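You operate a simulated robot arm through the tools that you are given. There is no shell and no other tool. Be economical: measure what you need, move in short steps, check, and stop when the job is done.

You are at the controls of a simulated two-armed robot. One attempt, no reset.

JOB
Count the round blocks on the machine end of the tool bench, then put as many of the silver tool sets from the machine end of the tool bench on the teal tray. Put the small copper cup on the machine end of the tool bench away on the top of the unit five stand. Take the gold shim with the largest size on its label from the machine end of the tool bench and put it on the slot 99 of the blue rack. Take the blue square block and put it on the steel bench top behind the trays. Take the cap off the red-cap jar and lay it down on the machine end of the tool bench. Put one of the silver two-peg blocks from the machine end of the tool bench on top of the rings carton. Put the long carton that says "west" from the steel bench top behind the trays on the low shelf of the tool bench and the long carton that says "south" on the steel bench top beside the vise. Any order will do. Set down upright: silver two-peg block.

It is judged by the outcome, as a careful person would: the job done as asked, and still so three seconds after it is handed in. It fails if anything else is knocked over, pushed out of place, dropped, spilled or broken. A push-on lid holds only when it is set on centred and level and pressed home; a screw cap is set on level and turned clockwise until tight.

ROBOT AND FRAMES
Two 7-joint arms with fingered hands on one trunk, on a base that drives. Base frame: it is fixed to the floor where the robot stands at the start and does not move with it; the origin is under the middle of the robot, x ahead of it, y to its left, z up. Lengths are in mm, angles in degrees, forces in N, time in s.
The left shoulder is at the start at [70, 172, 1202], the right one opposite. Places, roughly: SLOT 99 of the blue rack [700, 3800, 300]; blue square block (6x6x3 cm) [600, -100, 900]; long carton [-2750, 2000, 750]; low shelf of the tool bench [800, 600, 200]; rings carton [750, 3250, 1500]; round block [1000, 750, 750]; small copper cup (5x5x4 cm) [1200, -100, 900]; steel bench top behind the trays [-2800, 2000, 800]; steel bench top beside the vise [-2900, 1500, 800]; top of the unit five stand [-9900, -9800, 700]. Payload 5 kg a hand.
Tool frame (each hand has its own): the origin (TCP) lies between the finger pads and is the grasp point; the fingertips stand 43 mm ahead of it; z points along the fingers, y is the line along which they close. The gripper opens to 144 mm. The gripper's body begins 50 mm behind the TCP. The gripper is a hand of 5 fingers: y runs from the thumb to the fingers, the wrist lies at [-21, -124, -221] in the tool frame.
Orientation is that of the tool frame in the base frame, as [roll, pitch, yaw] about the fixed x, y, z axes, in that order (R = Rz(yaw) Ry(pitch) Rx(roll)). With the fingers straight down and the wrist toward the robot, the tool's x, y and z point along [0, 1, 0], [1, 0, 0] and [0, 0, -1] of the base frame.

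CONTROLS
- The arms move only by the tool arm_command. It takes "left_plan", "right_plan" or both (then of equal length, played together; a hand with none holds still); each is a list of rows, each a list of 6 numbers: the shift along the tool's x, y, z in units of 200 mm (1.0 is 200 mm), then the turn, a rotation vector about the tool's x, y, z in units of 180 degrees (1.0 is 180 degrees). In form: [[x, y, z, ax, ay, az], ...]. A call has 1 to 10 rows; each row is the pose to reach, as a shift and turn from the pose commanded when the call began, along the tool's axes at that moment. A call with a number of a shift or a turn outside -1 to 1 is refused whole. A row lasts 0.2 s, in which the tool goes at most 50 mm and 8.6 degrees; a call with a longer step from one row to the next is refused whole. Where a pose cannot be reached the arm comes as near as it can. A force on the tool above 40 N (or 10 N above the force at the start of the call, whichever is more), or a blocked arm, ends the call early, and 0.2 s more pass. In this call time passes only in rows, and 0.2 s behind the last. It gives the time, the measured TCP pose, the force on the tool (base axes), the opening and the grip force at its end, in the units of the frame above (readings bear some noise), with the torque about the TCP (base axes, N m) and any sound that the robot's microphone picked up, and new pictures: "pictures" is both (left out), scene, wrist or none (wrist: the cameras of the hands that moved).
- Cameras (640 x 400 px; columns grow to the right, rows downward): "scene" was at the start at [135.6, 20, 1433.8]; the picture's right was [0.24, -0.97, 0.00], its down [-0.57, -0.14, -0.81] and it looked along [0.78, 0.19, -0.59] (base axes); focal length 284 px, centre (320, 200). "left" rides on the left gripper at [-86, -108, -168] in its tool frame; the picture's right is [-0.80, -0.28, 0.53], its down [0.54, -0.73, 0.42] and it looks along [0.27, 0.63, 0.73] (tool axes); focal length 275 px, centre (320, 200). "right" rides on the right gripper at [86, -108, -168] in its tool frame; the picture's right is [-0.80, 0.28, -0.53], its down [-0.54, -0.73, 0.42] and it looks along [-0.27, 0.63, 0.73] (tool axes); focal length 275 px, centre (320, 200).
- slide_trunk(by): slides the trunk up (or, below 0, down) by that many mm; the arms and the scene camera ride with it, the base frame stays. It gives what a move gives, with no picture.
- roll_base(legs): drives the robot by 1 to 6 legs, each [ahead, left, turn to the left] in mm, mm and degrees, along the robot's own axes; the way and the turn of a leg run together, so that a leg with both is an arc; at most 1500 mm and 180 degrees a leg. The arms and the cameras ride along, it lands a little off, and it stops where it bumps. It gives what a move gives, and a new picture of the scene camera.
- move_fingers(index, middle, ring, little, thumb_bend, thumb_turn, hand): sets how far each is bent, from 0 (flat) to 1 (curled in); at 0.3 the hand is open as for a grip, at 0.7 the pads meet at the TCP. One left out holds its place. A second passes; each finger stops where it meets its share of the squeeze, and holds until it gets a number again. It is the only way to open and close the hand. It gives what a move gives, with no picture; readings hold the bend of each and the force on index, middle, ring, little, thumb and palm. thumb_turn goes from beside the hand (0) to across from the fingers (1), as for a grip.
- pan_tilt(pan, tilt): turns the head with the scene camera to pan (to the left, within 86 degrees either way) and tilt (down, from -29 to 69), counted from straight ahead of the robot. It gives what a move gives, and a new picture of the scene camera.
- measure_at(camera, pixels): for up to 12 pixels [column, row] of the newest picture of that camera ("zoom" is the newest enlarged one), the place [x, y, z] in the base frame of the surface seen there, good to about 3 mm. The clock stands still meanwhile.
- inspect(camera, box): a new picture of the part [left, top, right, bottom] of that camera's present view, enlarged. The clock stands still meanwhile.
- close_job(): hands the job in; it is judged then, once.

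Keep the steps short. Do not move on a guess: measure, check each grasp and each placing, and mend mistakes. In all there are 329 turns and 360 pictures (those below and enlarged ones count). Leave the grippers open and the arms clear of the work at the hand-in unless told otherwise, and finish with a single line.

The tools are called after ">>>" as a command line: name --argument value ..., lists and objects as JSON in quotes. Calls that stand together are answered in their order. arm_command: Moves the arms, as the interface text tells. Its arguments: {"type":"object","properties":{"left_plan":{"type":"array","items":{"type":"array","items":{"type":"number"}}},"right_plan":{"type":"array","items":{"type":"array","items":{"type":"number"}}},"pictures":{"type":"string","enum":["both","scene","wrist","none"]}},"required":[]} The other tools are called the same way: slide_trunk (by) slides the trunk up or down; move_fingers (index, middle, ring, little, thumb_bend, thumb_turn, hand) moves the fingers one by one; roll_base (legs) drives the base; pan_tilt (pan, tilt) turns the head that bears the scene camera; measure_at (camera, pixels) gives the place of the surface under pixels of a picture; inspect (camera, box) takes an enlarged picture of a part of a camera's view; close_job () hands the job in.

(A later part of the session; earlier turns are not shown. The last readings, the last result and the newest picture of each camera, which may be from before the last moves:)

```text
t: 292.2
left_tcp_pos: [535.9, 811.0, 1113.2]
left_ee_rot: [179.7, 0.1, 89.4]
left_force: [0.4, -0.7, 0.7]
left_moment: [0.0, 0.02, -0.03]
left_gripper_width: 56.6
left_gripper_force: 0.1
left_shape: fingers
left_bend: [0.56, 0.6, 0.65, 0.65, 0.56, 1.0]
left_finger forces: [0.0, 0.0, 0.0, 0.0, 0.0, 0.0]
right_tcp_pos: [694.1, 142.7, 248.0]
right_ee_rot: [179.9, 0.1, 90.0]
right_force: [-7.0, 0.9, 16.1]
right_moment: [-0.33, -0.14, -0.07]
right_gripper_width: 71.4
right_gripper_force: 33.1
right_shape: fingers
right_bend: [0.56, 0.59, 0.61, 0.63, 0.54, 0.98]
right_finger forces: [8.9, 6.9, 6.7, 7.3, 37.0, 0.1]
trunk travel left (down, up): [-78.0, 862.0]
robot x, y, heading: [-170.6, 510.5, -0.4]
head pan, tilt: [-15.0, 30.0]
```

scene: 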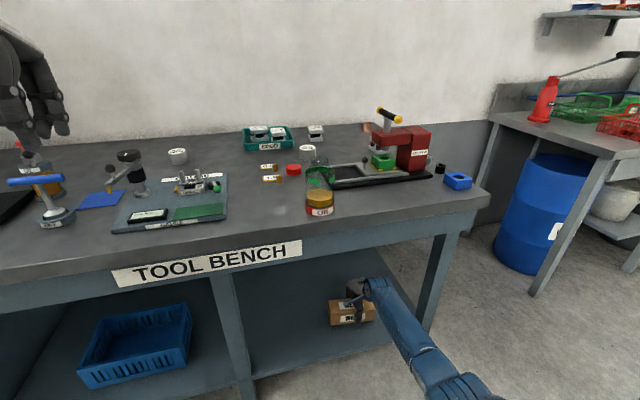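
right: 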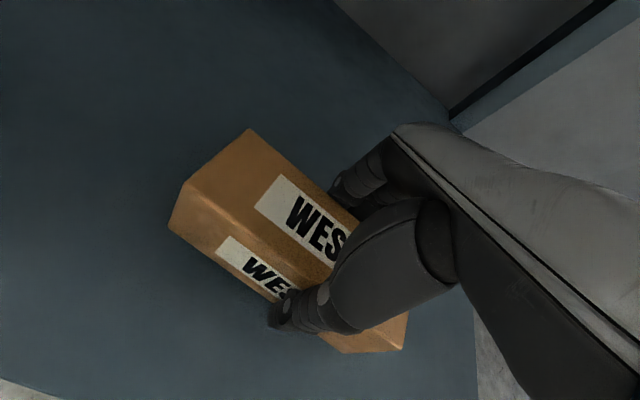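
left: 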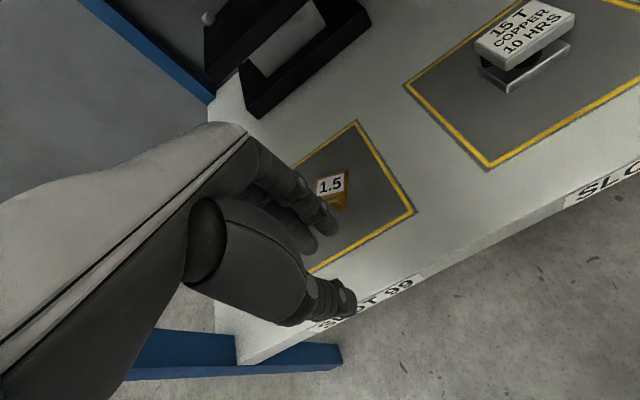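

Down. Open, lift 120, back out.

>>> move_fingers --hand "right" --index 0.45 --middle 0.45 --ring 0.45 --little 0.45 --thumb_bend 0.42

>>> arm_command --right_plan '[[0, 0, -0.1, 0, 0, 0], [0, 0, -0.25, 0, 0, 0], [0, 0, -0.45, 0, 0, 0], [0, 0, -0.6, 0, 0, 0]]' --pictures "wrist"

>>> roll_base --legs '[[-430, 0, 0]]'

>>> slide_trunk --by 300

```text
t: 293.2
left_tcp_pos: [537.5, 811.0, 1112.0]
left_ee_rot: [179.9, 0.0, 89.5]
left_force: [0.4, -0.6, 0.6]
left_moment: [0.0, 0.02, -0.02]
left_gripper_width: 56.6
left_gripper_force: 0.1
left_shape: fingers
left_bend: [0.56, 0.6, 0.65, 0.65, 0.56, 1.0]
left_finger forces: [0.0, 0.1, 0.1, 0.0, 0.0, 0.0]
right_tcp_pos: [691.4, 142.5, 245.1]
right_ee_rot: [-179.8, 0.0, 90.0]
right_force: [-0.7, 0.1, 1.0]
right_moment: [0.01, -0.03, 0.04]
right_gripper_width: 101.3
right_gripper_force: 0.4
right_shape: fingers
right_bend: [0.45, 0.45, 0.45, 0.45, 0.42, 0.99]
right_finger forces: [0.0, 0.8, 0.1, 0.0, 0.1, 0.0]
trunk travel left (down, up): [-78.0, 862.0]
robot x, y, heading: [-170.6, 508.8, -0.2]
head pan, tilt: [-15.0, 30.0]
```

```text
t: 294.2
left_tcp_pos: [536.9, 810.3, 1112.3]
left_ee_rot: [179.8, 0.0, 89.6]
left_force: [-0.3, 0.8, -0.2]
left_moment: [0.01, -0.02, -0.02]
left_gripper_width: 56.4
left_gripper_force: 0.1
left_shape: fingers
left_bend: [0.56, 0.6, 0.65, 0.65, 0.56, 1.0]
left_finger forces: [0.0, 0.0, 0.0, 0.1, 0.0, 0.0]
right_tcp_pos: [691.5, 141.2, 365.4]
right_ee_rot: [-179.8, 0.0, 90.0]
right_force: [0.3, 0.7, -0.1]
right_moment: [-0.01, -0.03, 0.01]
right_gripper_width: 101.4
right_gripper_force: 0.1
right_shape: fingers
right_bend: [0.45, 0.45, 0.45, 0.45, 0.42, 0.99]
right_finger forces: [0.1, 0.0, 0.0, 0.1, 0.1, 0.0]
trunk travel left (down, up): [-78.0, 862.0]
robot x, y, heading: [-168.9, 508.6, -0.0]
head pan, tilt: [-15.0, 30.0]
```

right: 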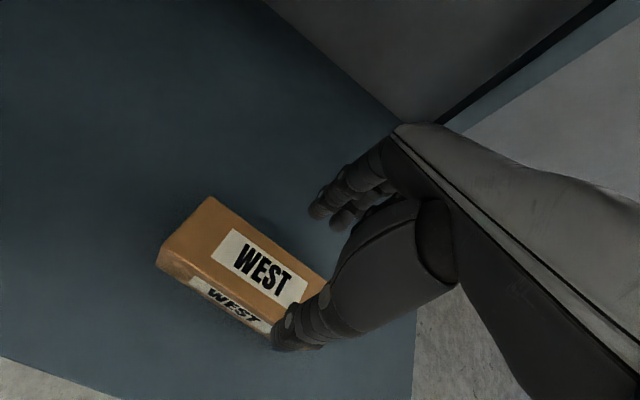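

```text
t: 296.8
left_tcp_pos: [101.7, 811.8, 1112.7]
left_ee_rot: [179.7, 0.0, 89.7]
left_force: [-1.1, 0.5, 0.5]
left_moment: [0.01, -0.02, 0.0]
left_gripper_width: 56.4
left_gripper_force: 0.0
left_shape: fingers
left_bend: [0.56, 0.6, 0.65, 0.65, 0.56, 1.0]
left_finger forces: [0.0, 0.0, 0.0, 0.0, 0.0, 0.1]
right_tcp_pos: [258.0, 144.1, 365.4]
right_ee_rot: [-179.9, 0.0, 90.2]
right_force: [-0.1, 0.3, 1.1]
right_moment: [-0.01, -0.01, 0.0]
right_gripper_width: 101.4
right_gripper_force: 0.0
right_shape: fingers
right_bend: [0.45, 0.45, 0.45, 0.45, 0.42, 0.99]
right_finger forces: [0.0, 0.1, 0.0, 0.1, 0.0, 0.0]
trunk travel left (down, up): [-78.0, 862.0]
robot x, y, heading: [-607.5, 509.2, -0.2]
head pan, tilt: [-15.0, 30.0]
```

scene: 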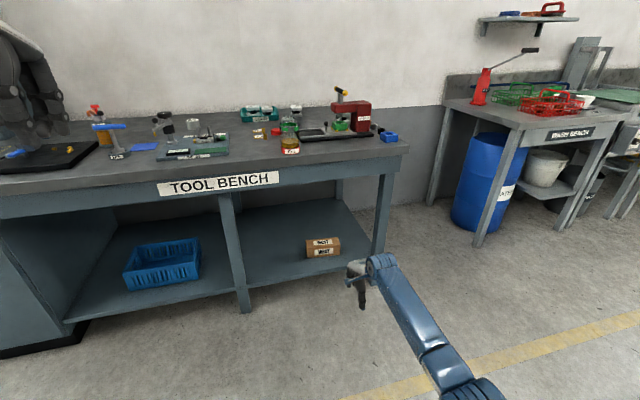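

```text
t: 299.8
left_tcp_pos: [103.3, 810.7, 1411.6]
left_ee_rot: [179.8, 0.0, 89.6]
left_force: [0.1, -0.2, 0.1]
left_moment: [-0.01, -0.01, 0.01]
left_gripper_width: 56.3
left_gripper_force: 0.1
left_shape: fingers
left_bend: [0.56, 0.6, 0.65, 0.65, 0.56, 1.0]
left_finger forces: [0.1, 0.0, 0.0, 0.0, 0.0, 0.0]
right_tcp_pos: [258.8, 142.4, 664.6]
right_ee_rot: [-179.7, 0.0, 90.2]
right_force: [-0.5, 0.2, 0.0]
right_moment: [0.03, -0.03, 0.04]
right_gripper_width: 101.2
right_gripper_force: 0.0
right_shape: fingers
right_bend: [0.45, 0.45, 0.45, 0.45, 0.42, 0.99]
right_finger forces: [0.0, 0.0, 0.1, 0.1, 0.1, 0.1]
trunk travel left (down, up): [-378.0, 562.0]
robot x, y, heading: [-605.0, 509.3, -0.3]
head pan, tilt: [-15.0, 30.0]
```

WEST lies on the low shelf. Now raise the right hand above bench height, lower the left to 1110, and check the wash bench position.

>>> measure_at --camera "scene" --pixels '[[443, 102], [525, 128], [482, 85], [390, 137], [360, 108], [391, 132]]'

>>> arm_command --right_plan '[[0, 0, -0.2, 0, 0, 0], [0.1, 0, -0.4, 0, 0, 0], [0.2, 0, -0.6, 0, 0, 0], [0.3, 0, -0.8, 0, 0, 0], [0.4, 0, -1.0, 0, 0, 0]]' --left_plan '[[0, 0, 0.2, 0, 0, 0], [0, 0.1, 0.4, 0, 0, 0], [0, 0.2, 0.6, 0, 0, 0], [0, 0.2, 0.8, 0, 0, 0], [0, 0.2, 1.0, 0, 0, 0]]' --pictures "none"

>>> arm_command --right_plan '[[0, 0, -0.2, 0, 0, 0], [0.1, 0, -0.4, 0, 0, 0], [0.2, 0, -0.6, 0, 0, 0], [0.3, 0, -0.8, 0, 0, 0], [0.4, 0, -1.0, 0, 0, 0]]' --left_plan '[[0, 0, 0.1, 0, 0, 0], [0, 0, 0.2, 0, 0, 0], [0, 0, 0.3, 0, 0, 0], [0, 0, 0.4, 0, 0, 0], [0, 0, 0.5, 0, 0, 0]]' --pictures "none"

>>> move_fingers --hand "left" --index 0.42 --middle 0.42 --ring 0.42 --little 0.42 --thumb_bend 0.42

```text
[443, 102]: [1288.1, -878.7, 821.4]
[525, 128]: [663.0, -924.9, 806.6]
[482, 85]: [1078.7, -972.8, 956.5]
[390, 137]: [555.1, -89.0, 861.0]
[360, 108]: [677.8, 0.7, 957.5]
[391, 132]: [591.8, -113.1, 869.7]
```

```text
t: 301.0
left_tcp_pos: [144.6, 813.5, 1211.9]
left_ee_rot: [179.7, 0.1, 89.5]
left_force: [1.4, 0.5, 0.1]
left_moment: [-0.04, -0.01, 0.02]
left_gripper_width: 56.5
left_gripper_force: 0.0
left_shape: fingers
left_bend: [0.56, 0.6, 0.65, 0.65, 0.56, 1.0]
left_finger forces: [0.1, 0.0, 0.1, 0.1, 0.0, 0.0]
right_tcp_pos: [258.1, 222.1, 864.0]
right_ee_rot: [-179.8, 0.1, 90.1]
right_force: [0.6, 0.8, -0.5]
right_moment: [-0.01, 0.03, -0.02]
right_gripper_width: 101.3
right_gripper_force: 0.0
right_shape: fingers
right_bend: [0.45, 0.45, 0.45, 0.45, 0.42, 0.99]
right_finger forces: [0.1, 0.0, 0.0, 0.0, 0.0, 0.0]
trunk travel left (down, up): [-378.0, 562.0]
robot x, y, heading: [-604.7, 507.4, 0.0]
head pan, tilt: [-15.0, 30.0]
```

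```text
t: 302.2
left_tcp_pos: [144.0, 812.6, 1111.0]
left_ee_rot: [179.7, 0.1, 89.6]
left_force: [-0.2, 0.0, 0.2]
left_moment: [-0.05, 0.01, 0.03]
left_gripper_width: 56.6
left_gripper_force: 0.0
left_shape: fingers
left_bend: [0.56, 0.6, 0.65, 0.65, 0.56, 1.0]
left_finger forces: [0.0, 0.0, 0.0, 0.0, 0.0, 0.0]
right_tcp_pos: [257.6, 304.7, 1067.6]
right_ee_rot: [-179.7, 0.1, 90.2]
right_force: [0.5, 0.3, -0.5]
right_moment: [-0.05, -0.01, -0.03]
right_gripper_width: 101.2
right_gripper_force: 0.1
right_shape: fingers
right_bend: [0.45, 0.45, 0.45, 0.45, 0.42, 0.99]
right_finger forces: [0.0, 0.0, 0.0, 0.1, 0.1, 0.0]
trunk travel left (down, up): [-378.0, 562.0]
robot x, y, heading: [-604.6, 511.7, 0.1]
head pan, tilt: [-15.0, 30.0]
```

```text
t: 303.2
left_tcp_pos: [143.1, 812.8, 1110.7]
left_ee_rot: [179.9, 0.0, 89.7]
left_force: [-0.4, -0.5, 0.0]
left_moment: [-0.03, -0.01, -0.03]
left_gripper_width: 106.7
left_gripper_force: 0.1
left_shape: fingers
left_bend: [0.42, 0.42, 0.42, 0.42, 0.42, 0.99]
left_finger forces: [0.0, 0.0, 0.0, 0.0, 0.0, 0.1]
right_tcp_pos: [257.9, 303.9, 1066.5]
right_ee_rot: [-179.8, 0.0, 90.2]
right_force: [-0.5, 0.8, 0.7]
right_moment: [0.03, 0.0, 0.01]
right_gripper_width: 101.4
right_gripper_force: 0.1
right_shape: fingers
right_bend: [0.45, 0.45, 0.45, 0.45, 0.42, 0.99]
right_finger forces: [0.1, 0.1, 0.0, 0.0, 0.0, 0.0]
trunk travel left (down, up): [-378.0, 562.0]
robot x, y, heading: [-604.7, 509.6, -0.2]
head pan, tilt: [-15.0, 30.0]
```

Drive to the right end of the bench (base ≈ (-200,-350)) and look at the blue block and its neighbours.

>>> roll_base --legs '[[0, -860, 0], [400, 0, 0]]'

>>> pan_tilt --pan 15 --tilt 42

>>> inspect --camera "scene" --box '[230, 130, 390, 250]'

```text
t: 309.9
left_tcp_pos: [543.3, -47.7, 1112.5]
left_ee_rot: [179.9, 0.0, 89.6]
left_force: [0.3, -0.3, 0.5]
left_moment: [-0.01, 0.0, 0.01]
left_gripper_width: 106.9
left_gripper_force: 0.0
left_shape: fingers
left_bend: [0.42, 0.42, 0.42, 0.42, 0.42, 0.99]
left_finger forces: [0.1, 0.1, 0.1, 0.0, 0.1, 0.0]
right_tcp_pos: [657.4, -554.5, 1067.3]
right_ee_rot: [-179.9, -0.1, 90.1]
right_force: [0.2, 0.1, -0.1]
right_moment: [0.03, 0.02, -0.01]
right_gripper_width: 101.1
right_gripper_force: 0.0
right_shape: fingers
right_bend: [0.45, 0.45, 0.45, 0.45, 0.42, 0.99]
right_finger forces: [0.0, 0.0, 0.0, 0.0, 0.1, 0.0]
trunk travel left (down, up): [-378.0, 562.0]
robot x, y, heading: [-206.4, -343.9, -0.1]
head pan, tilt: [-15.0, 30.0]
```

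scene: 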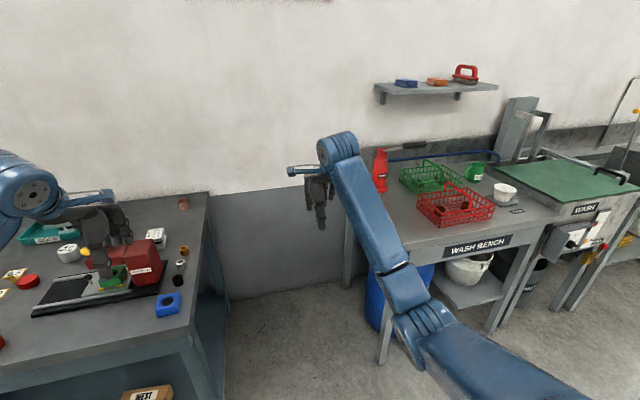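

```text
t: 310.8
left_tcp_pos: [541.9, -46.4, 1111.5]
left_ee_rot: [179.8, 0.0, 89.5]
left_force: [0.2, -0.1, 0.0]
left_moment: [-0.02, -0.03, 0.0]
left_gripper_width: 106.6
left_gripper_force: 0.1
left_shape: fingers
left_bend: [0.42, 0.42, 0.42, 0.42, 0.42, 0.99]
left_finger forces: [0.1, 0.0, 0.0, 0.0, 0.1, 0.1]
right_tcp_pos: [656.5, -555.6, 1066.9]
right_ee_rot: [-179.9, -0.1, 90.1]
right_force: [-0.5, -0.1, 0.2]
right_moment: [0.0, 0.02, -0.03]
right_gripper_width: 101.5
right_gripper_force: 0.2
right_shape: fingers
right_bend: [0.45, 0.45, 0.45, 0.45, 0.42, 0.99]
right_finger forces: [0.1, 0.0, 0.0, 0.0, 0.1, 0.0]
trunk travel left (down, up): [-378.0, 562.0]
robot x, y, heading: [-204.0, -347.9, -0.6]
head pan, tilt: [15.0, 42.0]
```

scene: 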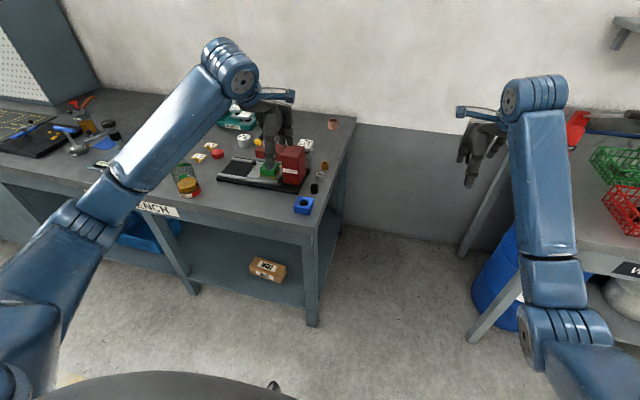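

```text
3.33 times, centred on (310, 190) of scene
```

zoom: 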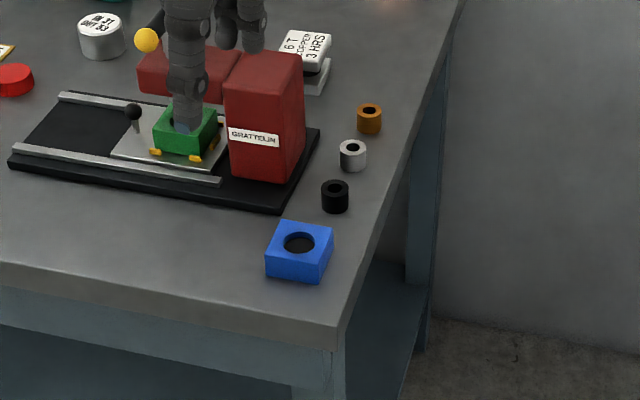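

>>> measure_at --camera "zoom" --pixels '[[268, 251], [320, 259], [284, 226], [330, 233], [300, 272], [335, 185], [335, 210], [322, 195], [348, 195], [290, 205], [262, 285]]'

```text
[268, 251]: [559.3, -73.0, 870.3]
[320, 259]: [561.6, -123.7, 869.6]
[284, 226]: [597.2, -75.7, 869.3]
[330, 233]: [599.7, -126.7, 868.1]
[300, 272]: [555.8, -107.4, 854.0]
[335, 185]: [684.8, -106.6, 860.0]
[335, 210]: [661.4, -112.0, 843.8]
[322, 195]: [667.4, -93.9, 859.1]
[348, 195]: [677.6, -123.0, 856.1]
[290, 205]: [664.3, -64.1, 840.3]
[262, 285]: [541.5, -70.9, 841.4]
```

Block top: x 556–614, y −130…−70, z 870; ring starts at x 657. Narrow the left hand and go down in one call to 20 mm above grasp height.

>>> move_fingers --hand "left" --index 0.46 --middle 0.46 --ring 0.46 --little 1.0 --thumb_bend 0.46

>>> arm_command --left_plan '[[-0.15, 0.1, 0.1, 0, 0, 0], [-0.29, 0.2, 0.25, 0, 0, 0], [-0.29, 0.205, 0.45, 0, 0, 0], [-0.29, 0.205, 0.65, 0, 0, 0], [-0.29, 0.205, 0.8, 0, 0, 0], [-0.29, 0.205, 0.95, 0, 0, 0]]' --pictures "both"

```text
t: 311.8
left_tcp_pos: [543.0, -46.2, 1111.9]
left_ee_rot: [179.8, 0.0, 89.6]
left_force: [0.2, -0.2, 0.2]
left_moment: [-0.02, 0.0, 0.01]
left_gripper_width: 93.4
left_gripper_force: 0.1
left_shape: fingers
left_bend: [0.46, 0.46, 0.46, 1.0, 0.46, 0.99]
left_finger forces: [0.0, 0.1, 0.1, 0.1, 0.1, 0.0]
right_tcp_pos: [656.5, -555.5, 1067.6]
right_ee_rot: [-180.0, 0.1, 90.0]
right_force: [0.6, -1.0, 0.5]
right_moment: [0.0, 0.01, -0.02]
right_gripper_width: 101.5
right_gripper_force: 0.1
right_shape: fingers
right_bend: [0.45, 0.45, 0.45, 0.45, 0.42, 0.99]
right_finger forces: [0.0, 0.1, 0.0, 0.1, 0.1, 0.1]
trunk travel left (down, up): [-378.0, 562.0]
robot x, y, heading: [-205.3, -349.1, -0.1]
head pan, tilt: [15.0, 42.0]
```

```text
t: 313.2
left_tcp_pos: [583.6, -103.4, 922.5]
left_ee_rot: [179.8, 0.1, 89.4]
left_force: [0.6, 0.3, 0.2]
left_moment: [-0.04, -0.02, -0.01]
left_gripper_width: 93.1
left_gripper_force: 0.0
left_shape: fingers
left_bend: [0.46, 0.46, 0.46, 1.0, 0.46, 0.99]
left_finger forces: [0.0, 0.0, 0.0, 0.0, 0.1, 0.0]
right_tcp_pos: [656.6, -555.2, 1067.4]
right_ee_rot: [-179.7, -0.1, 90.1]
right_force: [-0.3, 0.1, 0.4]
right_moment: [-0.03, 0.0, -0.01]
right_gripper_width: 101.7
right_gripper_force: 0.0
right_shape: fingers
right_bend: [0.45, 0.45, 0.45, 0.45, 0.42, 0.99]
right_finger forces: [0.1, 0.0, 0.0, 0.0, 0.0, 0.0]
trunk travel left (down, up): [-378.0, 562.0]
robot x, y, heading: [-209.1, -344.5, -0.3]
head pan, tilt: [15.0, 42.0]
```

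scene: 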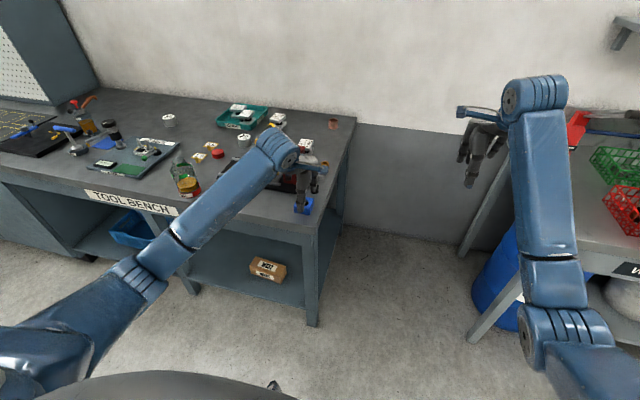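
left: 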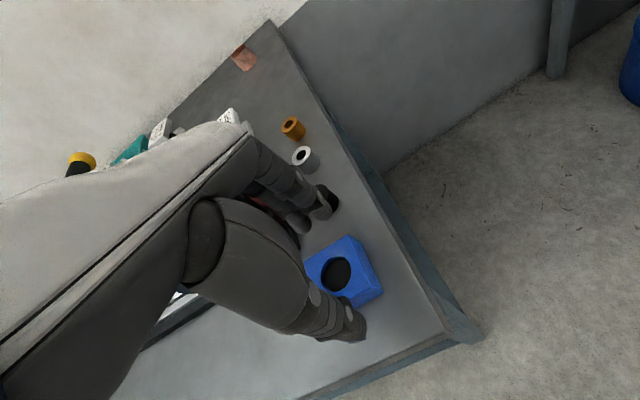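

>>> arm_command --left_plan '[[0, 0, 0.08, 0, 0, 0], [0, 0, 0.145, 0, 0, 0]]' --pictures "none"

>>> move_fingers --hand "left" --index 0.7 --middle 0.7 --ring 0.7 --thumb_bend 0.7

>>> arm_command --left_plan '[[0, 0, -0.1, 0, 0, 0], [0, 0, -0.3, 0, 0, 0], [0, 0, -0.5, 0, 0, 0], [0, 0, -0.75, 0, 0, 0], [0, 0, -1, 0, 0, 0]]' --pictures "wrist"

```text
t: 313.8
left_tcp_pos: [583.6, -105.2, 894.5]
left_ee_rot: [179.8, 0.0, 89.5]
left_force: [0.4, 0.5, 0.6]
left_moment: [-0.01, 0.0, -0.03]
left_gripper_width: 93.1
left_gripper_force: 0.0
left_shape: fingers
left_bend: [0.46, 0.46, 0.46, 1.0, 0.46, 0.99]
left_finger forces: [0.1, 0.1, 0.1, 0.0, 0.0, 0.0]
right_tcp_pos: [656.2, -555.0, 1065.2]
right_ee_rot: [-179.9, 0.0, 90.1]
right_force: [0.9, -0.2, 0.2]
right_moment: [0.02, -0.03, 0.0]
right_gripper_width: 101.5
right_gripper_force: 0.1
right_shape: fingers
right_bend: [0.45, 0.45, 0.45, 0.45, 0.42, 0.99]
right_finger forces: [0.0, 0.0, 0.1, 0.1, 0.0, 0.0]
trunk travel left (down, up): [-378.0, 562.0]
robot x, y, heading: [-202.0, -346.7, -0.4]
head pan, tilt: [15.0, 42.0]
```

```text
t: 314.8
left_tcp_pos: [584.1, -104.2, 895.3]
left_ee_rot: [179.8, 0.0, 89.5]
left_force: [1.6, 0.2, 2.1]
left_moment: [0.06, 0.08, -0.06]
left_gripper_width: 57.4
left_gripper_force: 25.4
left_shape: fingers
left_bend: [0.59, 0.62, 0.64, 1.0, 0.56, 1.0]
left_finger forces: [9.2, 9.0, 8.1, 0.1, 25.0, 0.0]
right_tcp_pos: [656.3, -554.6, 1066.5]
right_ee_rot: [-180.0, 0.0, 90.1]
right_force: [0.4, -0.5, -1.3]
right_moment: [0.01, 0.01, -0.01]
right_gripper_width: 101.2
right_gripper_force: 0.1
right_shape: fingers
right_bend: [0.45, 0.45, 0.45, 0.45, 0.42, 0.99]
right_finger forces: [0.0, 0.0, 0.0, 0.0, 0.1, 0.0]
trunk travel left (down, up): [-378.0, 562.0]
robot x, y, heading: [-206.6, -342.8, -0.2]
head pan, tilt: [15.0, 42.0]
```

```text
t: 316.0
left_tcp_pos: [580.9, -107.2, 1091.8]
left_ee_rot: [179.8, 0.1, 89.5]
left_force: [-0.6, -0.9, -2.3]
left_moment: [0.0, -0.05, 0.04]
left_gripper_width: 57.8
left_gripper_force: 24.8
left_shape: fingers
left_bend: [0.59, 0.62, 0.64, 1.0, 0.56, 0.99]
left_finger forces: [9.1, 8.5, 7.6, 0.1, 25.1, 0.0]
right_tcp_pos: [657.2, -556.1, 1067.5]
right_ee_rot: [-179.9, 0.0, 90.0]
right_force: [-0.5, -0.5, -0.2]
right_moment: [0.03, -0.05, 0.02]
right_gripper_width: 101.7
right_gripper_force: 0.1
right_shape: fingers
right_bend: [0.45, 0.45, 0.45, 0.45, 0.42, 0.99]
right_finger forces: [0.0, 0.0, 0.0, 0.1, 0.0, 0.1]
trunk travel left (down, up): [-378.0, 562.0]
robot x, y, heading: [-205.6, -347.6, -0.2]
head pan, tilt: [15.0, 42.0]
```

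left: 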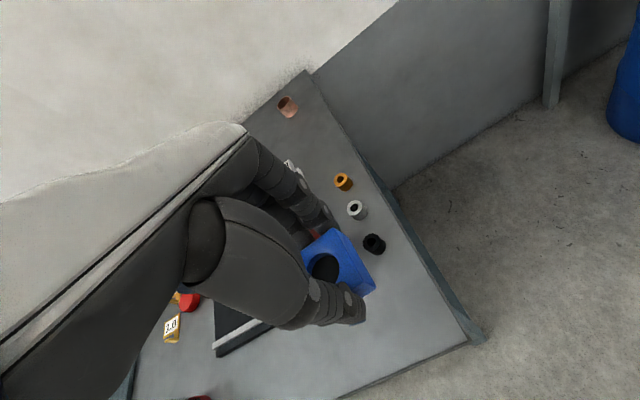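

Block held. Raise it, prepare the right hand, and move to the copper cup at (1168,−65).

>>> arm_command --left_plan '[[0, 0, -0.2, 0, 0, 0], [0, 0, -0.4, 0, 0, 0], [0, 0, -0.6, 0, 0, 0], [0, 0, -0.8, 0, 0, 0]]' --pictures "none"

>>> move_fingers --hand "right" --index 0.46 --middle 0.46 --ring 0.46 --little 1.0 --thumb_bend 0.46

>>> roll_base --legs '[[0, 400, 0], [435, 0, 0]]'

>>> slide_trunk --by -80

>>> pan_tilt --pan -8 --tilt 40

```text
t: 317.0
left_tcp_pos: [582.5, -105.1, 1254.5]
left_ee_rot: [179.8, 0.1, 89.5]
left_force: [-0.1, -0.1, -2.9]
left_moment: [-0.02, -0.07, -0.02]
left_gripper_width: 57.7
left_gripper_force: 24.5
left_shape: fingers
left_bend: [0.59, 0.62, 0.64, 1.0, 0.56, 0.99]
left_finger forces: [9.0, 8.4, 7.6, 0.1, 24.9, 0.0]
right_tcp_pos: [656.7, -556.0, 1066.9]
right_ee_rot: [-180.0, -0.1, 90.0]
right_force: [0.3, -0.3, 0.6]
right_moment: [0.02, -0.04, -0.02]
right_gripper_width: 101.2
right_gripper_force: 0.1
right_shape: fingers
right_bend: [0.45, 0.45, 0.45, 0.45, 0.42, 0.99]
right_finger forces: [0.1, 0.0, 0.0, 0.0, 0.0, 0.1]
trunk travel left (down, up): [-378.0, 562.0]
robot x, y, heading: [-209.2, -344.5, -0.2]
head pan, tilt: [15.0, 42.0]
```

```text
t: 318.0
left_tcp_pos: [584.8, -104.6, 1253.0]
left_ee_rot: [179.8, 0.0, 89.5]
left_force: [-0.9, 0.8, -2.3]
left_moment: [0.02, -0.04, -0.01]
left_gripper_width: 57.9
left_gripper_force: 25.5
left_shape: fingers
left_bend: [0.59, 0.62, 0.64, 1.0, 0.56, 0.99]
left_finger forces: [9.0, 8.4, 7.6, 0.0, 24.9, 0.1]
right_tcp_pos: [656.5, -556.4, 1066.3]
right_ee_rot: [-179.8, 0.0, 90.0]
right_force: [-0.7, -0.5, -0.1]
right_moment: [0.01, 0.0, -0.03]
right_gripper_width: 93.3
right_gripper_force: 0.0
right_shape: fingers
right_bend: [0.46, 0.46, 0.46, 1.0, 0.46, 0.99]
right_finger forces: [0.0, 0.0, 0.0, 0.0, 0.1, 0.0]
trunk travel left (down, up): [-378.0, 562.0]
robot x, y, heading: [-206.1, -345.5, -0.2]
head pan, tilt: [15.0, 42.0]
```

```text
t: 322.8
left_tcp_pos: [1018.7, 307.7, 1252.8]
left_ee_rot: [179.8, 0.1, 89.7]
left_force: [-0.5, -0.5, -2.7]
left_moment: [-0.02, -0.03, 0.0]
left_gripper_width: 57.4
left_gripper_force: 25.7
left_shape: fingers
left_bend: [0.59, 0.62, 0.64, 1.0, 0.56, 0.99]
left_finger forces: [9.0, 8.4, 7.7, 0.0, 24.9, 0.0]
right_tcp_pos: [1092.8, -141.3, 1066.4]
right_ee_rot: [-179.9, 0.0, 90.5]
right_force: [-0.4, -0.5, 0.3]
right_moment: [-0.02, 0.01, -0.02]
right_gripper_width: 93.3
right_gripper_force: 0.1
right_shape: fingers
right_bend: [0.46, 0.46, 0.46, 1.0, 0.46, 0.99]
right_finger forces: [0.0, 0.0, 0.0, 0.0, 0.0, 0.0]
trunk travel left (down, up): [-378.0, 562.0]
robot x, y, heading: [230.9, 60.5, 0.0]
head pan, tilt: [15.0, 42.0]
```

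scene: 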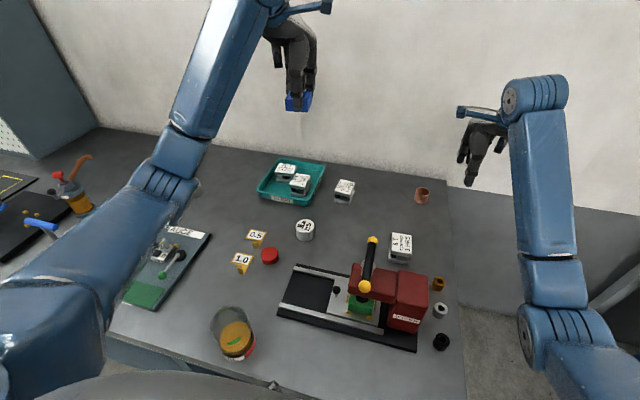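

```text
t: 324.0
left_tcp_pos: [1019.3, 309.0, 1173.5]
left_ee_rot: [179.8, 0.1, 89.8]
left_force: [0.1, 0.3, -2.6]
left_moment: [0.01, -0.03, -0.01]
left_gripper_width: 57.7
left_gripper_force: 24.8
left_shape: fingers
left_bend: [0.59, 0.62, 0.64, 1.0, 0.56, 0.99]
left_finger forces: [9.0, 8.4, 7.6, 0.0, 25.0, 0.0]
right_tcp_pos: [1093.8, -141.5, 986.4]
right_ee_rot: [-180.0, 0.0, 90.4]
right_force: [0.7, -0.8, 0.3]
right_moment: [-0.04, 0.01, -0.03]
right_gripper_width: 93.1
right_gripper_force: 0.0
right_shape: fingers
right_bend: [0.46, 0.46, 0.46, 1.0, 0.46, 0.99]
right_finger forces: [0.0, 0.0, 0.0, 0.0, 0.0, 0.0]
trunk travel left (down, up): [-298.0, 642.0]
robot x, y, heading: [229.7, 63.5, 0.3]
head pan, tilt: [15.0, 42.0]
```

```text
t: 324.9
left_tcp_pos: [1019.9, 308.2, 1173.3]
left_ee_rot: [179.8, 0.0, 89.8]
left_force: [0.3, -0.1, -2.8]
left_moment: [-0.03, -0.05, 0.0]
left_gripper_width: 57.7
left_gripper_force: 24.9
left_shape: fingers
left_bend: [0.59, 0.62, 0.64, 1.0, 0.56, 0.99]
left_finger forces: [9.0, 8.4, 7.8, 0.0, 24.8, 0.0]
right_tcp_pos: [1093.6, -141.7, 987.0]
right_ee_rot: [-179.8, 0.0, 90.4]
right_force: [0.5, 0.0, 0.0]
right_moment: [-0.02, -0.02, 0.0]
right_gripper_width: 93.3
right_gripper_force: 0.0
right_shape: fingers
right_bend: [0.46, 0.46, 0.46, 1.0, 0.46, 0.99]
right_finger forces: [0.1, 0.0, 0.0, 0.1, 0.0, 0.0]
trunk travel left (down, up): [-298.0, 642.0]
robot x, y, heading: [234.4, 61.9, 0.2]
head pan, tilt: [-8.0, 40.0]
```

scene: 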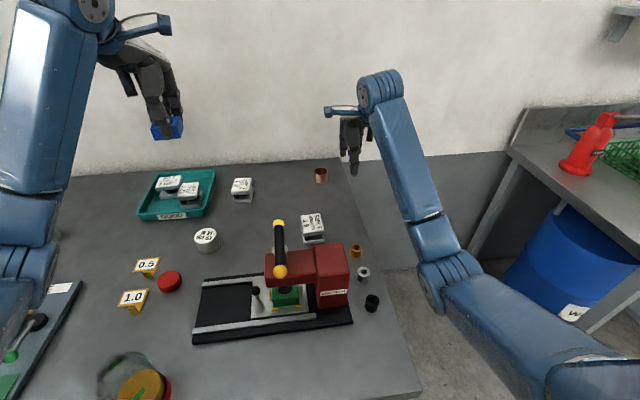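

>>> measure_at --camera "scene" --pixels '[[320, 183], [320, 178], [315, 178], [327, 178], [320, 168]]'

>>> arm_command --right_plan '[[0.1, 0.1, 0, 0, 0, 0], [0.2, 0.2, 0, 0, 0, 0], [0.3, 0.3, 0, 0, 0, 0], [0.375, 0.365, 0, 0, 0, 0], [0.375, 0.365, 0.15, 0, 0, 0], [0.375, 0.365, 0.3, 0, 0, 0]]' --pictures "both"

```text
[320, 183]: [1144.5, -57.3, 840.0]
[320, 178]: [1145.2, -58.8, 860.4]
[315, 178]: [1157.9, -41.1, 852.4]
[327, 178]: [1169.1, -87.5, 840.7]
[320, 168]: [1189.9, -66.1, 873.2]
```

```text
t: 326.2
left_tcp_pos: [1019.4, 309.0, 1172.5]
left_ee_rot: [179.8, 0.1, 89.8]
left_force: [-0.1, 0.3, -2.6]
left_moment: [-0.01, -0.01, 0.02]
left_gripper_width: 57.5
left_gripper_force: 24.8
left_shape: fingers
left_bend: [0.59, 0.62, 0.64, 1.0, 0.56, 0.99]
left_finger forces: [9.0, 8.4, 7.6, 0.0, 24.9, 0.0]
right_tcp_pos: [1167.1, -64.7, 926.9]
right_ee_rot: [-179.9, 0.0, 90.4]
right_force: [0.0, -0.6, -0.1]
right_moment: [0.02, 0.0, -0.03]
right_gripper_width: 93.2
right_gripper_force: 0.0
right_shape: fingers
right_bend: [0.46, 0.46, 0.46, 1.0, 0.46, 0.99]
right_finger forces: [0.1, 0.0, 0.0, 0.0, 0.0, 0.0]
trunk travel left (down, up): [-298.0, 642.0]
robot x, y, heading: [231.1, 67.3, -0.1]
head pan, tilt: [-8.0, 40.0]
```

scene: 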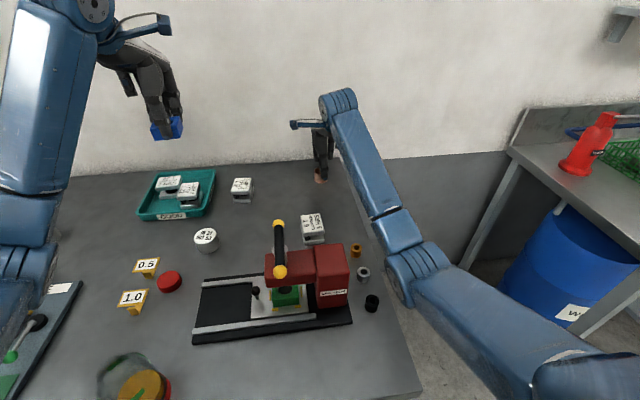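
right: 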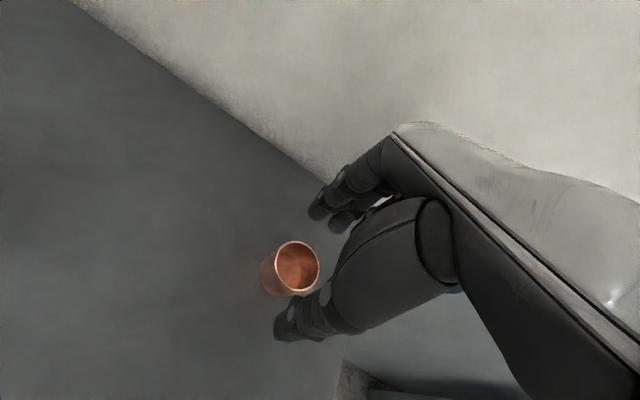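

>>> arm_command --right_plan '[[-0.03, 0, 0.09, 0, 0, 0], [-0.03, 0, 0.17, 0, 0, 0]]' --pictures "none"

>>> move_fingers --hand "right" --index 0.68 --middle 0.68 --ring 0.68 --thumb_bend 0.68

>>> arm_command --right_plan '[[0, 0, -0.1, 0, 0, 0], [0, 0, -0.3, 0, 0, 0], [0, 0, -0.5, 0, 0, 0], [0, 0, -0.7, 0, 0, 0], [0, 0, -0.9, 0, 0, 0]]' --pictures "both"

```text
t: 326.9
left_tcp_pos: [1018.3, 309.5, 1171.7]
left_ee_rot: [179.7, 0.0, 89.8]
left_force: [0.8, 0.8, -2.9]
left_moment: [-0.05, -0.01, 0.02]
left_gripper_width: 57.6
left_gripper_force: 24.7
left_shape: fingers
left_bend: [0.59, 0.62, 0.64, 1.0, 0.56, 0.99]
left_finger forces: [9.0, 8.4, 7.7, 0.1, 25.0, 0.0]
right_tcp_pos: [1166.6, -71.8, 891.3]
right_ee_rot: [180.0, 0.2, 90.4]
right_force: [1.2, -0.4, 0.0]
right_moment: [-0.04, 0.01, 0.05]
right_gripper_width: 93.0
right_gripper_force: 0.1
right_shape: fingers
right_bend: [0.46, 0.46, 0.46, 1.0, 0.46, 0.99]
right_finger forces: [0.0, 0.0, 0.1, 0.0, 0.1, 0.0]
trunk travel left (down, up): [-298.0, 642.0]
robot x, y, heading: [232.5, 59.7, 0.2]
head pan, tilt: [-8.0, 40.0]
```

```text
t: 327.9
left_tcp_pos: [1018.7, 307.7, 1173.4]
left_ee_rot: [179.9, 0.1, 89.8]
left_force: [-0.6, -0.1, -3.4]
left_moment: [-0.03, -0.01, -0.02]
left_gripper_width: 57.6
left_gripper_force: 25.0
left_shape: fingers
left_bend: [0.59, 0.62, 0.64, 1.0, 0.56, 0.99]
left_finger forces: [9.0, 8.4, 7.7, 0.0, 24.8, 0.0]
right_tcp_pos: [1166.1, -71.9, 892.9]
right_ee_rot: [-179.8, 0.0, 90.4]
right_force: [0.0, -0.1, -0.1]
right_moment: [0.05, -0.01, -0.03]
right_gripper_width: 44.7
right_gripper_force: 9.3
right_shape: fingers
right_bend: [0.6, 0.67, 0.68, 1.0, 0.61, 1.0]
right_finger forces: [8.7, 1.6, 0.0, 0.0, 9.6, 0.0]
trunk travel left (down, up): [-298.0, 642.0]
robot x, y, heading: [227.4, 64.2, 0.3]
head pan, tilt: [-8.0, 40.0]
```

```text
t: 329.1
left_tcp_pos: [1018.2, 307.6, 1174.1]
left_ee_rot: [179.7, 0.1, 89.8]
left_force: [-0.8, 0.6, -2.8]
left_moment: [-0.01, -0.03, 0.0]
left_gripper_width: 57.6
left_gripper_force: 24.5
left_shape: fingers
left_bend: [0.59, 0.62, 0.64, 1.0, 0.56, 0.99]
left_finger forces: [9.0, 8.4, 7.8, 0.0, 24.9, 0.1]
right_tcp_pos: [1167.4, -71.9, 1072.9]
right_ee_rot: [-179.8, 0.1, 90.3]
right_force: [-0.3, -0.1, -0.5]
right_moment: [-0.01, -0.01, -0.02]
right_gripper_width: 44.4
right_gripper_force: 9.5
right_shape: fingers
right_bend: [0.6, 0.67, 0.68, 1.0, 0.61, 1.0]
right_finger forces: [8.5, 1.7, 0.1, 0.1, 9.4, 0.1]
trunk travel left (down, up): [-298.0, 642.0]
robot x, y, heading: [231.8, 63.6, 0.1]
head pan, tilt: [-8.0, 40.0]
```

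scene: 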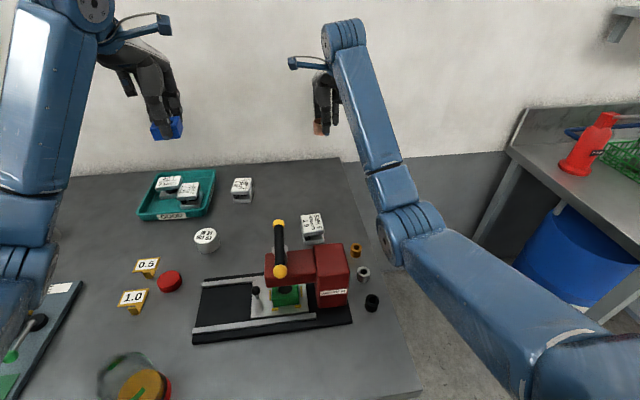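
right: 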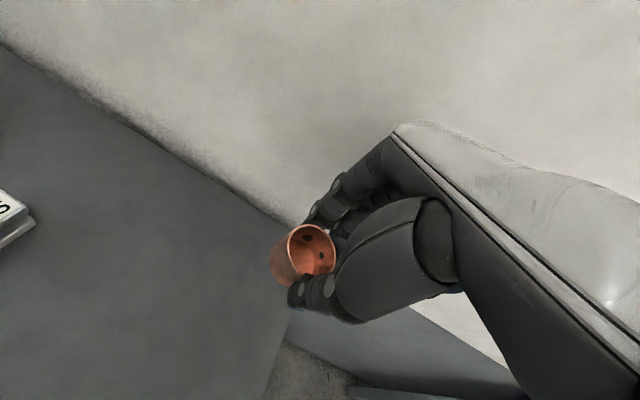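

Cup held (9 N), rings and press undisturbed. Drive out and around to the free left side of the steel bench, facing it.

>>> roll_base --legs '[[-800, 0, 0], [0, 0, 90], [0, 1100, 0], [0, 1060, 0], [250, 0, 0]]'

>>> slide_trunk --by 180

>>> pan_tilt --pan 0 --tilt 28

```text
t: 348.9
left_tcp_pos: [-3017.2, 1026.0, 1173.1]
left_ee_rot: [179.8, -0.1, -178.8]
left_force: [0.8, 0.9, -1.3]
left_moment: [0.05, -0.03, -0.05]
left_gripper_width: 57.0
left_gripper_force: 24.7
left_shape: fingers
left_bend: [0.59, 0.62, 0.64, 1.0, 0.56, 0.99]
left_finger forces: [8.7, 8.1, 7.7, 0.0, 24.1, 0.0]
right_tcp_pos: [-2641.0, 1185.2, 1071.9]
right_ee_rot: [-179.9, 0.0, -178.2]
right_force: [-0.1, 0.5, -1.2]
right_moment: [0.01, 0.02, 0.02]
right_gripper_width: 44.0
right_gripper_force: 9.8
right_shape: fingers
right_bend: [0.6, 0.67, 0.68, 1.0, 0.61, 1.0]
right_finger forces: [8.1, 1.7, 0.1, 0.1, 9.2, 0.0]
trunk travel left (down, up): [-298.0, 642.0]
robot x, y, heading: [-2754.5, 242.4, 91.5]
head pan, tilt: [-8.0, 40.0]
```

scene: 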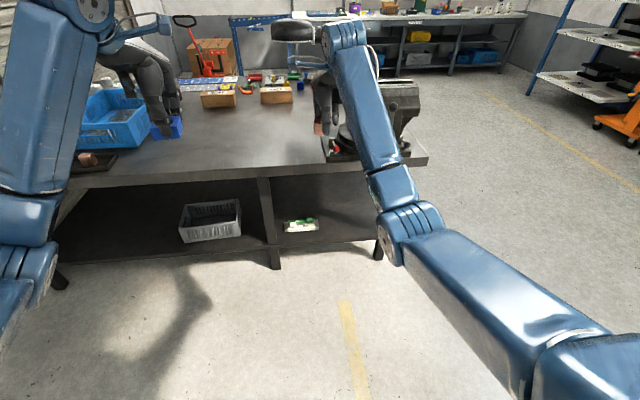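

```text
t: 350.9
left_tcp_pos: [-3017.4, 1027.4, 1352.9]
left_ee_rot: [179.8, 0.1, -178.8]
left_force: [-0.5, 0.4, -3.1]
left_moment: [0.06, 0.03, -0.01]
left_gripper_width: 57.1
left_gripper_force: 25.0
left_shape: fingers
left_bend: [0.59, 0.62, 0.64, 1.0, 0.56, 0.99]
left_finger forces: [8.7, 8.0, 7.6, 0.0, 24.1, 0.0]
right_tcp_pos: [-2642.3, 1185.3, 1252.2]
right_ee_rot: [-179.8, 0.0, -178.1]
right_force: [0.6, -0.1, -0.8]
right_moment: [-0.02, 0.0, 0.03]
right_gripper_width: 44.1
right_gripper_force: 9.3
right_shape: fingers
right_bend: [0.6, 0.67, 0.68, 1.0, 0.61, 1.0]
right_finger forces: [8.1, 1.7, 0.0, 0.0, 9.3, 0.1]
trunk travel left (down, up): [-478.0, 462.0]
robot x, y, heading: [-2755.2, 244.3, 91.6]
head pan, tilt: [-8.0, 40.0]
```

```text
t: 351.7
left_tcp_pos: [-3017.9, 1026.5, 1353.5]
left_ee_rot: [179.9, 0.1, -178.8]
left_force: [0.3, 0.3, -1.7]
left_moment: [-0.02, -0.03, 0.02]
left_gripper_width: 56.9
left_gripper_force: 24.4
left_shape: fingers
left_bend: [0.59, 0.62, 0.64, 1.0, 0.56, 0.99]
left_finger forces: [8.7, 8.1, 7.6, 0.0, 24.1, 0.1]
right_tcp_pos: [-2641.5, 1184.9, 1252.7]
right_ee_rot: [-179.7, 0.1, -178.2]
right_force: [0.3, -0.1, -0.4]
right_moment: [-0.01, -0.03, -0.01]
right_gripper_width: 43.9
right_gripper_force: 9.3
right_shape: fingers
right_bend: [0.6, 0.67, 0.68, 1.0, 0.61, 1.0]
right_finger forces: [8.1, 1.7, 0.1, 0.0, 9.1, 0.0]
trunk travel left (down, up): [-478.0, 462.0]
robot x, y, heading: [-2757.2, 245.8, 91.4]
head pan, tilt: [0.0, 28.0]
```

scene: 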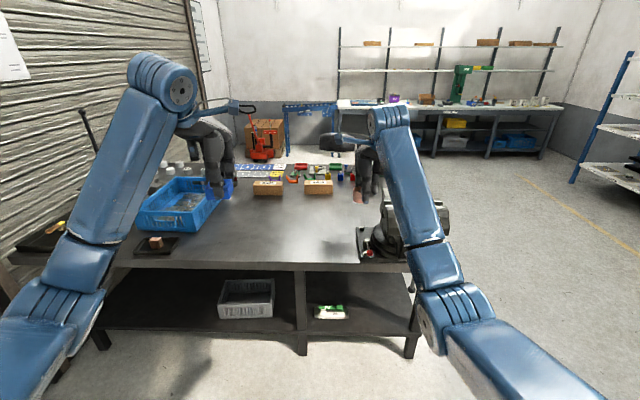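

Raise the cup hand above the lamp and shift the left hand inward, then drive up to the bench.

>>> arm_command --right_plan '[[0, 0, -0.2, 0, 0, 0], [0, 0, -0.4, 0, 0, 0], [0, 0, -0.6, 0, 0, 0], [0, 0, -0.75, 0, 0, 0]]' --left_plan '[[-0.1, 0, 0, 0, 0, 0], [-0.2, 0, 0.1, 0, 0, 0], [-0.3, 0, 0.2, 0, 0, 0], [-0.35, 0, 0.3, 0, 0, 0]]' --pictures "none"

>>> roll_base --legs '[[0, -25, -1.4], [800, 0, 0]]'

```text
t: 352.7
left_tcp_pos: [-2946.5, 1027.6, 1294.3]
left_ee_rot: [179.6, 0.0, -178.7]
left_force: [-0.6, -0.7, -2.0]
left_moment: [0.03, -0.01, 0.0]
left_gripper_width: 56.9
left_gripper_force: 24.1
left_shape: fingers
left_bend: [0.59, 0.62, 0.64, 1.0, 0.56, 0.99]
left_finger forces: [8.7, 8.0, 7.7, 0.1, 24.0, 0.0]
right_tcp_pos: [-2641.5, 1184.5, 1401.9]
right_ee_rot: [-179.7, 0.1, -178.2]
right_force: [-0.8, 0.0, -0.8]
right_moment: [0.04, 0.02, -0.03]
right_gripper_width: 44.2
right_gripper_force: 9.5
right_shape: fingers
right_bend: [0.6, 0.67, 0.68, 1.0, 0.61, 1.0]
right_finger forces: [8.1, 1.8, 0.0, 0.1, 9.2, 0.0]
trunk travel left (down, up): [-478.0, 462.0]
robot x, y, heading: [-2753.6, 240.4, 91.8]
head pan, tilt: [0.0, 28.0]
```

```text
t: 357.4
left_tcp_pos: [-2900.7, 1845.6, 1293.2]
left_ee_rot: [179.7, 0.0, 179.7]
left_force: [-0.2, 0.0, -3.6]
left_moment: [0.06, 0.02, -0.02]
left_gripper_width: 57.0
left_gripper_force: 23.8
left_shape: fingers
left_bend: [0.59, 0.62, 0.64, 1.0, 0.56, 0.99]
left_finger forces: [8.7, 8.0, 7.6, 0.0, 24.0, 0.1]
right_tcp_pos: [-2590.1, 1993.9, 1402.0]
right_ee_rot: [-180.0, 0.0, -179.9]
right_force: [0.1, -0.5, -0.3]
right_moment: [0.01, 0.0, -0.01]
right_gripper_width: 43.9
right_gripper_force: 9.8
right_shape: fingers
right_bend: [0.6, 0.67, 0.68, 1.0, 0.61, 1.0]
right_finger forces: [8.2, 1.7, 0.0, 0.0, 9.2, 0.1]
trunk travel left (down, up): [-478.0, 462.0]
robot x, y, heading: [-2726.7, 1060.0, 90.0]
head pan, tilt: [0.0, 28.0]
```

scene: 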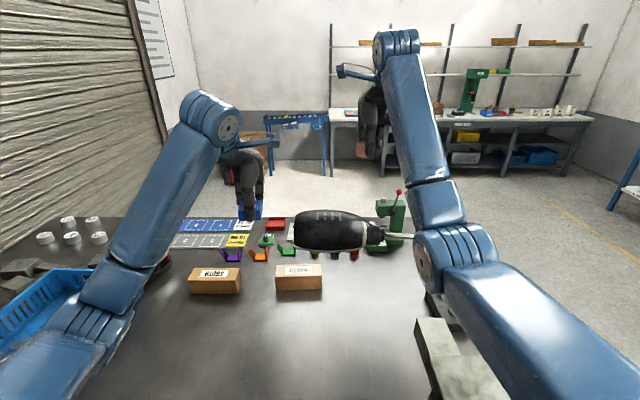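

Now lower the block at (−2905,1925), between robot and cartons.

>>> arm_command --left_plan '[[0.01, 0.1, 0.2, 0, 0, 0], [0.02, 0.2, 0.4, 0, 0, 0], [0.02, 0.3, 0.6, 0, 0, 0], [0.02, 0.4, 0.8, 0, 0, 0], [0.02, 0.4, 1.0, 0, 0, 0]]' --pictures "none"

>>> arm_command --left_plan '[[0, 0, 0.2, 0, 0, 0], [0, 0, 0.4, 0, 0, 0], [0, 0, 0.6, 0, 0, 0], [0, 0, 0.8, 0, 0, 0], [0, 0, 1.0, 0, 0, 0]]' --pictures "both"

```text
t: 358.6
left_tcp_pos: [-2902.3, 1925.5, 1094.4]
left_ee_rot: [179.7, 0.1, 179.6]
left_force: [0.0, 1.3, -1.9]
left_moment: [-0.02, -0.04, -0.02]
left_gripper_width: 56.9
left_gripper_force: 24.8
left_shape: fingers
left_bend: [0.59, 0.62, 0.64, 1.0, 0.56, 0.99]
left_finger forces: [8.7, 8.0, 7.8, 0.0, 24.0, 0.1]
right_tcp_pos: [-2591.0, 1994.8, 1400.8]
right_ee_rot: [-179.8, 0.1, -179.8]
right_force: [-0.4, -0.7, -0.6]
right_moment: [-0.02, -0.02, -0.04]
right_gripper_width: 44.0
right_gripper_force: 9.4
right_shape: fingers
right_bend: [0.6, 0.67, 0.68, 1.0, 0.61, 1.0]
right_finger forces: [8.1, 1.7, 0.0, 0.1, 9.2, 0.0]
trunk travel left (down, up): [-478.0, 462.0]
robot x, y, heading: [-2728.1, 1058.8, 90.0]
head pan, tilt: [0.0, 28.0]
```

```text
t: 359.8
left_tcp_pos: [-2905.9, 1926.7, 896.4]
left_ee_rot: [179.8, 0.1, 179.6]
left_force: [0.1, 0.6, -1.0]
left_moment: [-0.04, -0.01, -0.01]
left_gripper_width: 56.9
left_gripper_force: 24.3
left_shape: fingers
left_bend: [0.59, 0.62, 0.64, 1.0, 0.56, 0.99]
left_finger forces: [8.6, 7.9, 7.9, 0.1, 23.7, 0.1]
right_tcp_pos: [-2588.6, 1996.6, 1401.1]
right_ee_rot: [-179.8, 0.0, -179.8]
right_force: [-0.8, 0.4, -0.1]
right_moment: [0.0, -0.02, 0.0]
right_gripper_width: 43.7
right_gripper_force: 9.4
right_shape: fingers
right_bend: [0.6, 0.67, 0.68, 1.0, 0.61, 1.0]
right_finger forces: [8.1, 1.6, 0.0, 0.1, 9.1, 0.0]
trunk travel left (down, up): [-478.0, 462.0]
robot x, y, heading: [-2731.0, 1057.6, 89.8]
head pan, tilt: [0.0, 28.0]
```

scene: 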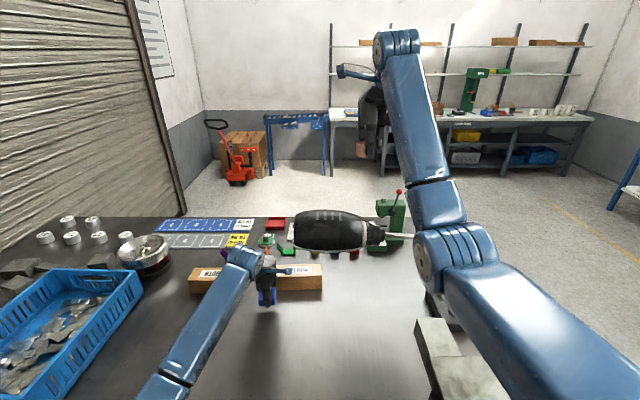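
left: 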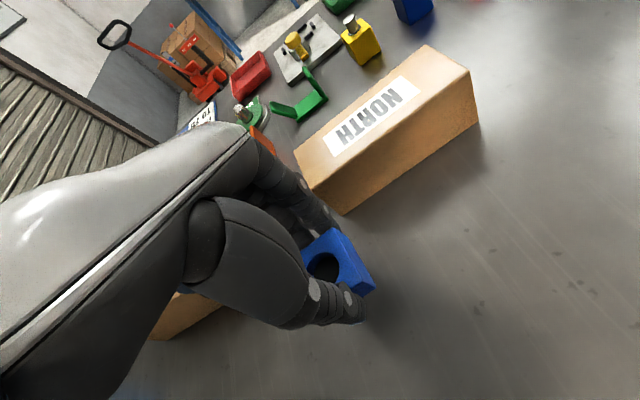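

>>> arm_command --left_plan '[[0, 0, 0.1, 0, 0, 0], [0, 0, 0.17, 0, 0, 0], [0, 0, 0.195, 0, 0, 0], [0, 0, 0.215, 0, 0, 0]]' --pictures "none"

```text
t: 360.8
left_tcp_pos: [-2903.3, 1927.9, 854.2]
left_ee_rot: [179.6, 0.1, 179.6]
left_force: [-0.6, -0.8, 6.3]
left_moment: [-0.26, -0.11, 0.01]
left_gripper_width: 56.8
left_gripper_force: 24.7
left_shape: fingers
left_bend: [0.59, 0.62, 0.64, 1.0, 0.56, 0.99]
left_finger forces: [9.3, 8.0, 8.0, 0.1, 24.6, 0.1]
right_tcp_pos: [-2589.8, 1993.8, 1403.0]
right_ee_rot: [180.0, 0.1, -179.7]
right_force: [1.3, 0.6, -0.2]
right_moment: [0.02, -0.02, 0.0]
right_gripper_width: 43.9
right_gripper_force: 9.4
right_shape: fingers
right_bend: [0.6, 0.67, 0.68, 1.0, 0.61, 1.0]
right_finger forces: [8.0, 1.6, 0.0, 0.0, 9.2, 0.0]
trunk travel left (down, up): [-478.0, 462.0]
robot x, y, heading: [-2729.0, 1054.2, 90.1]
head pan, tilt: [0.0, 28.0]
```

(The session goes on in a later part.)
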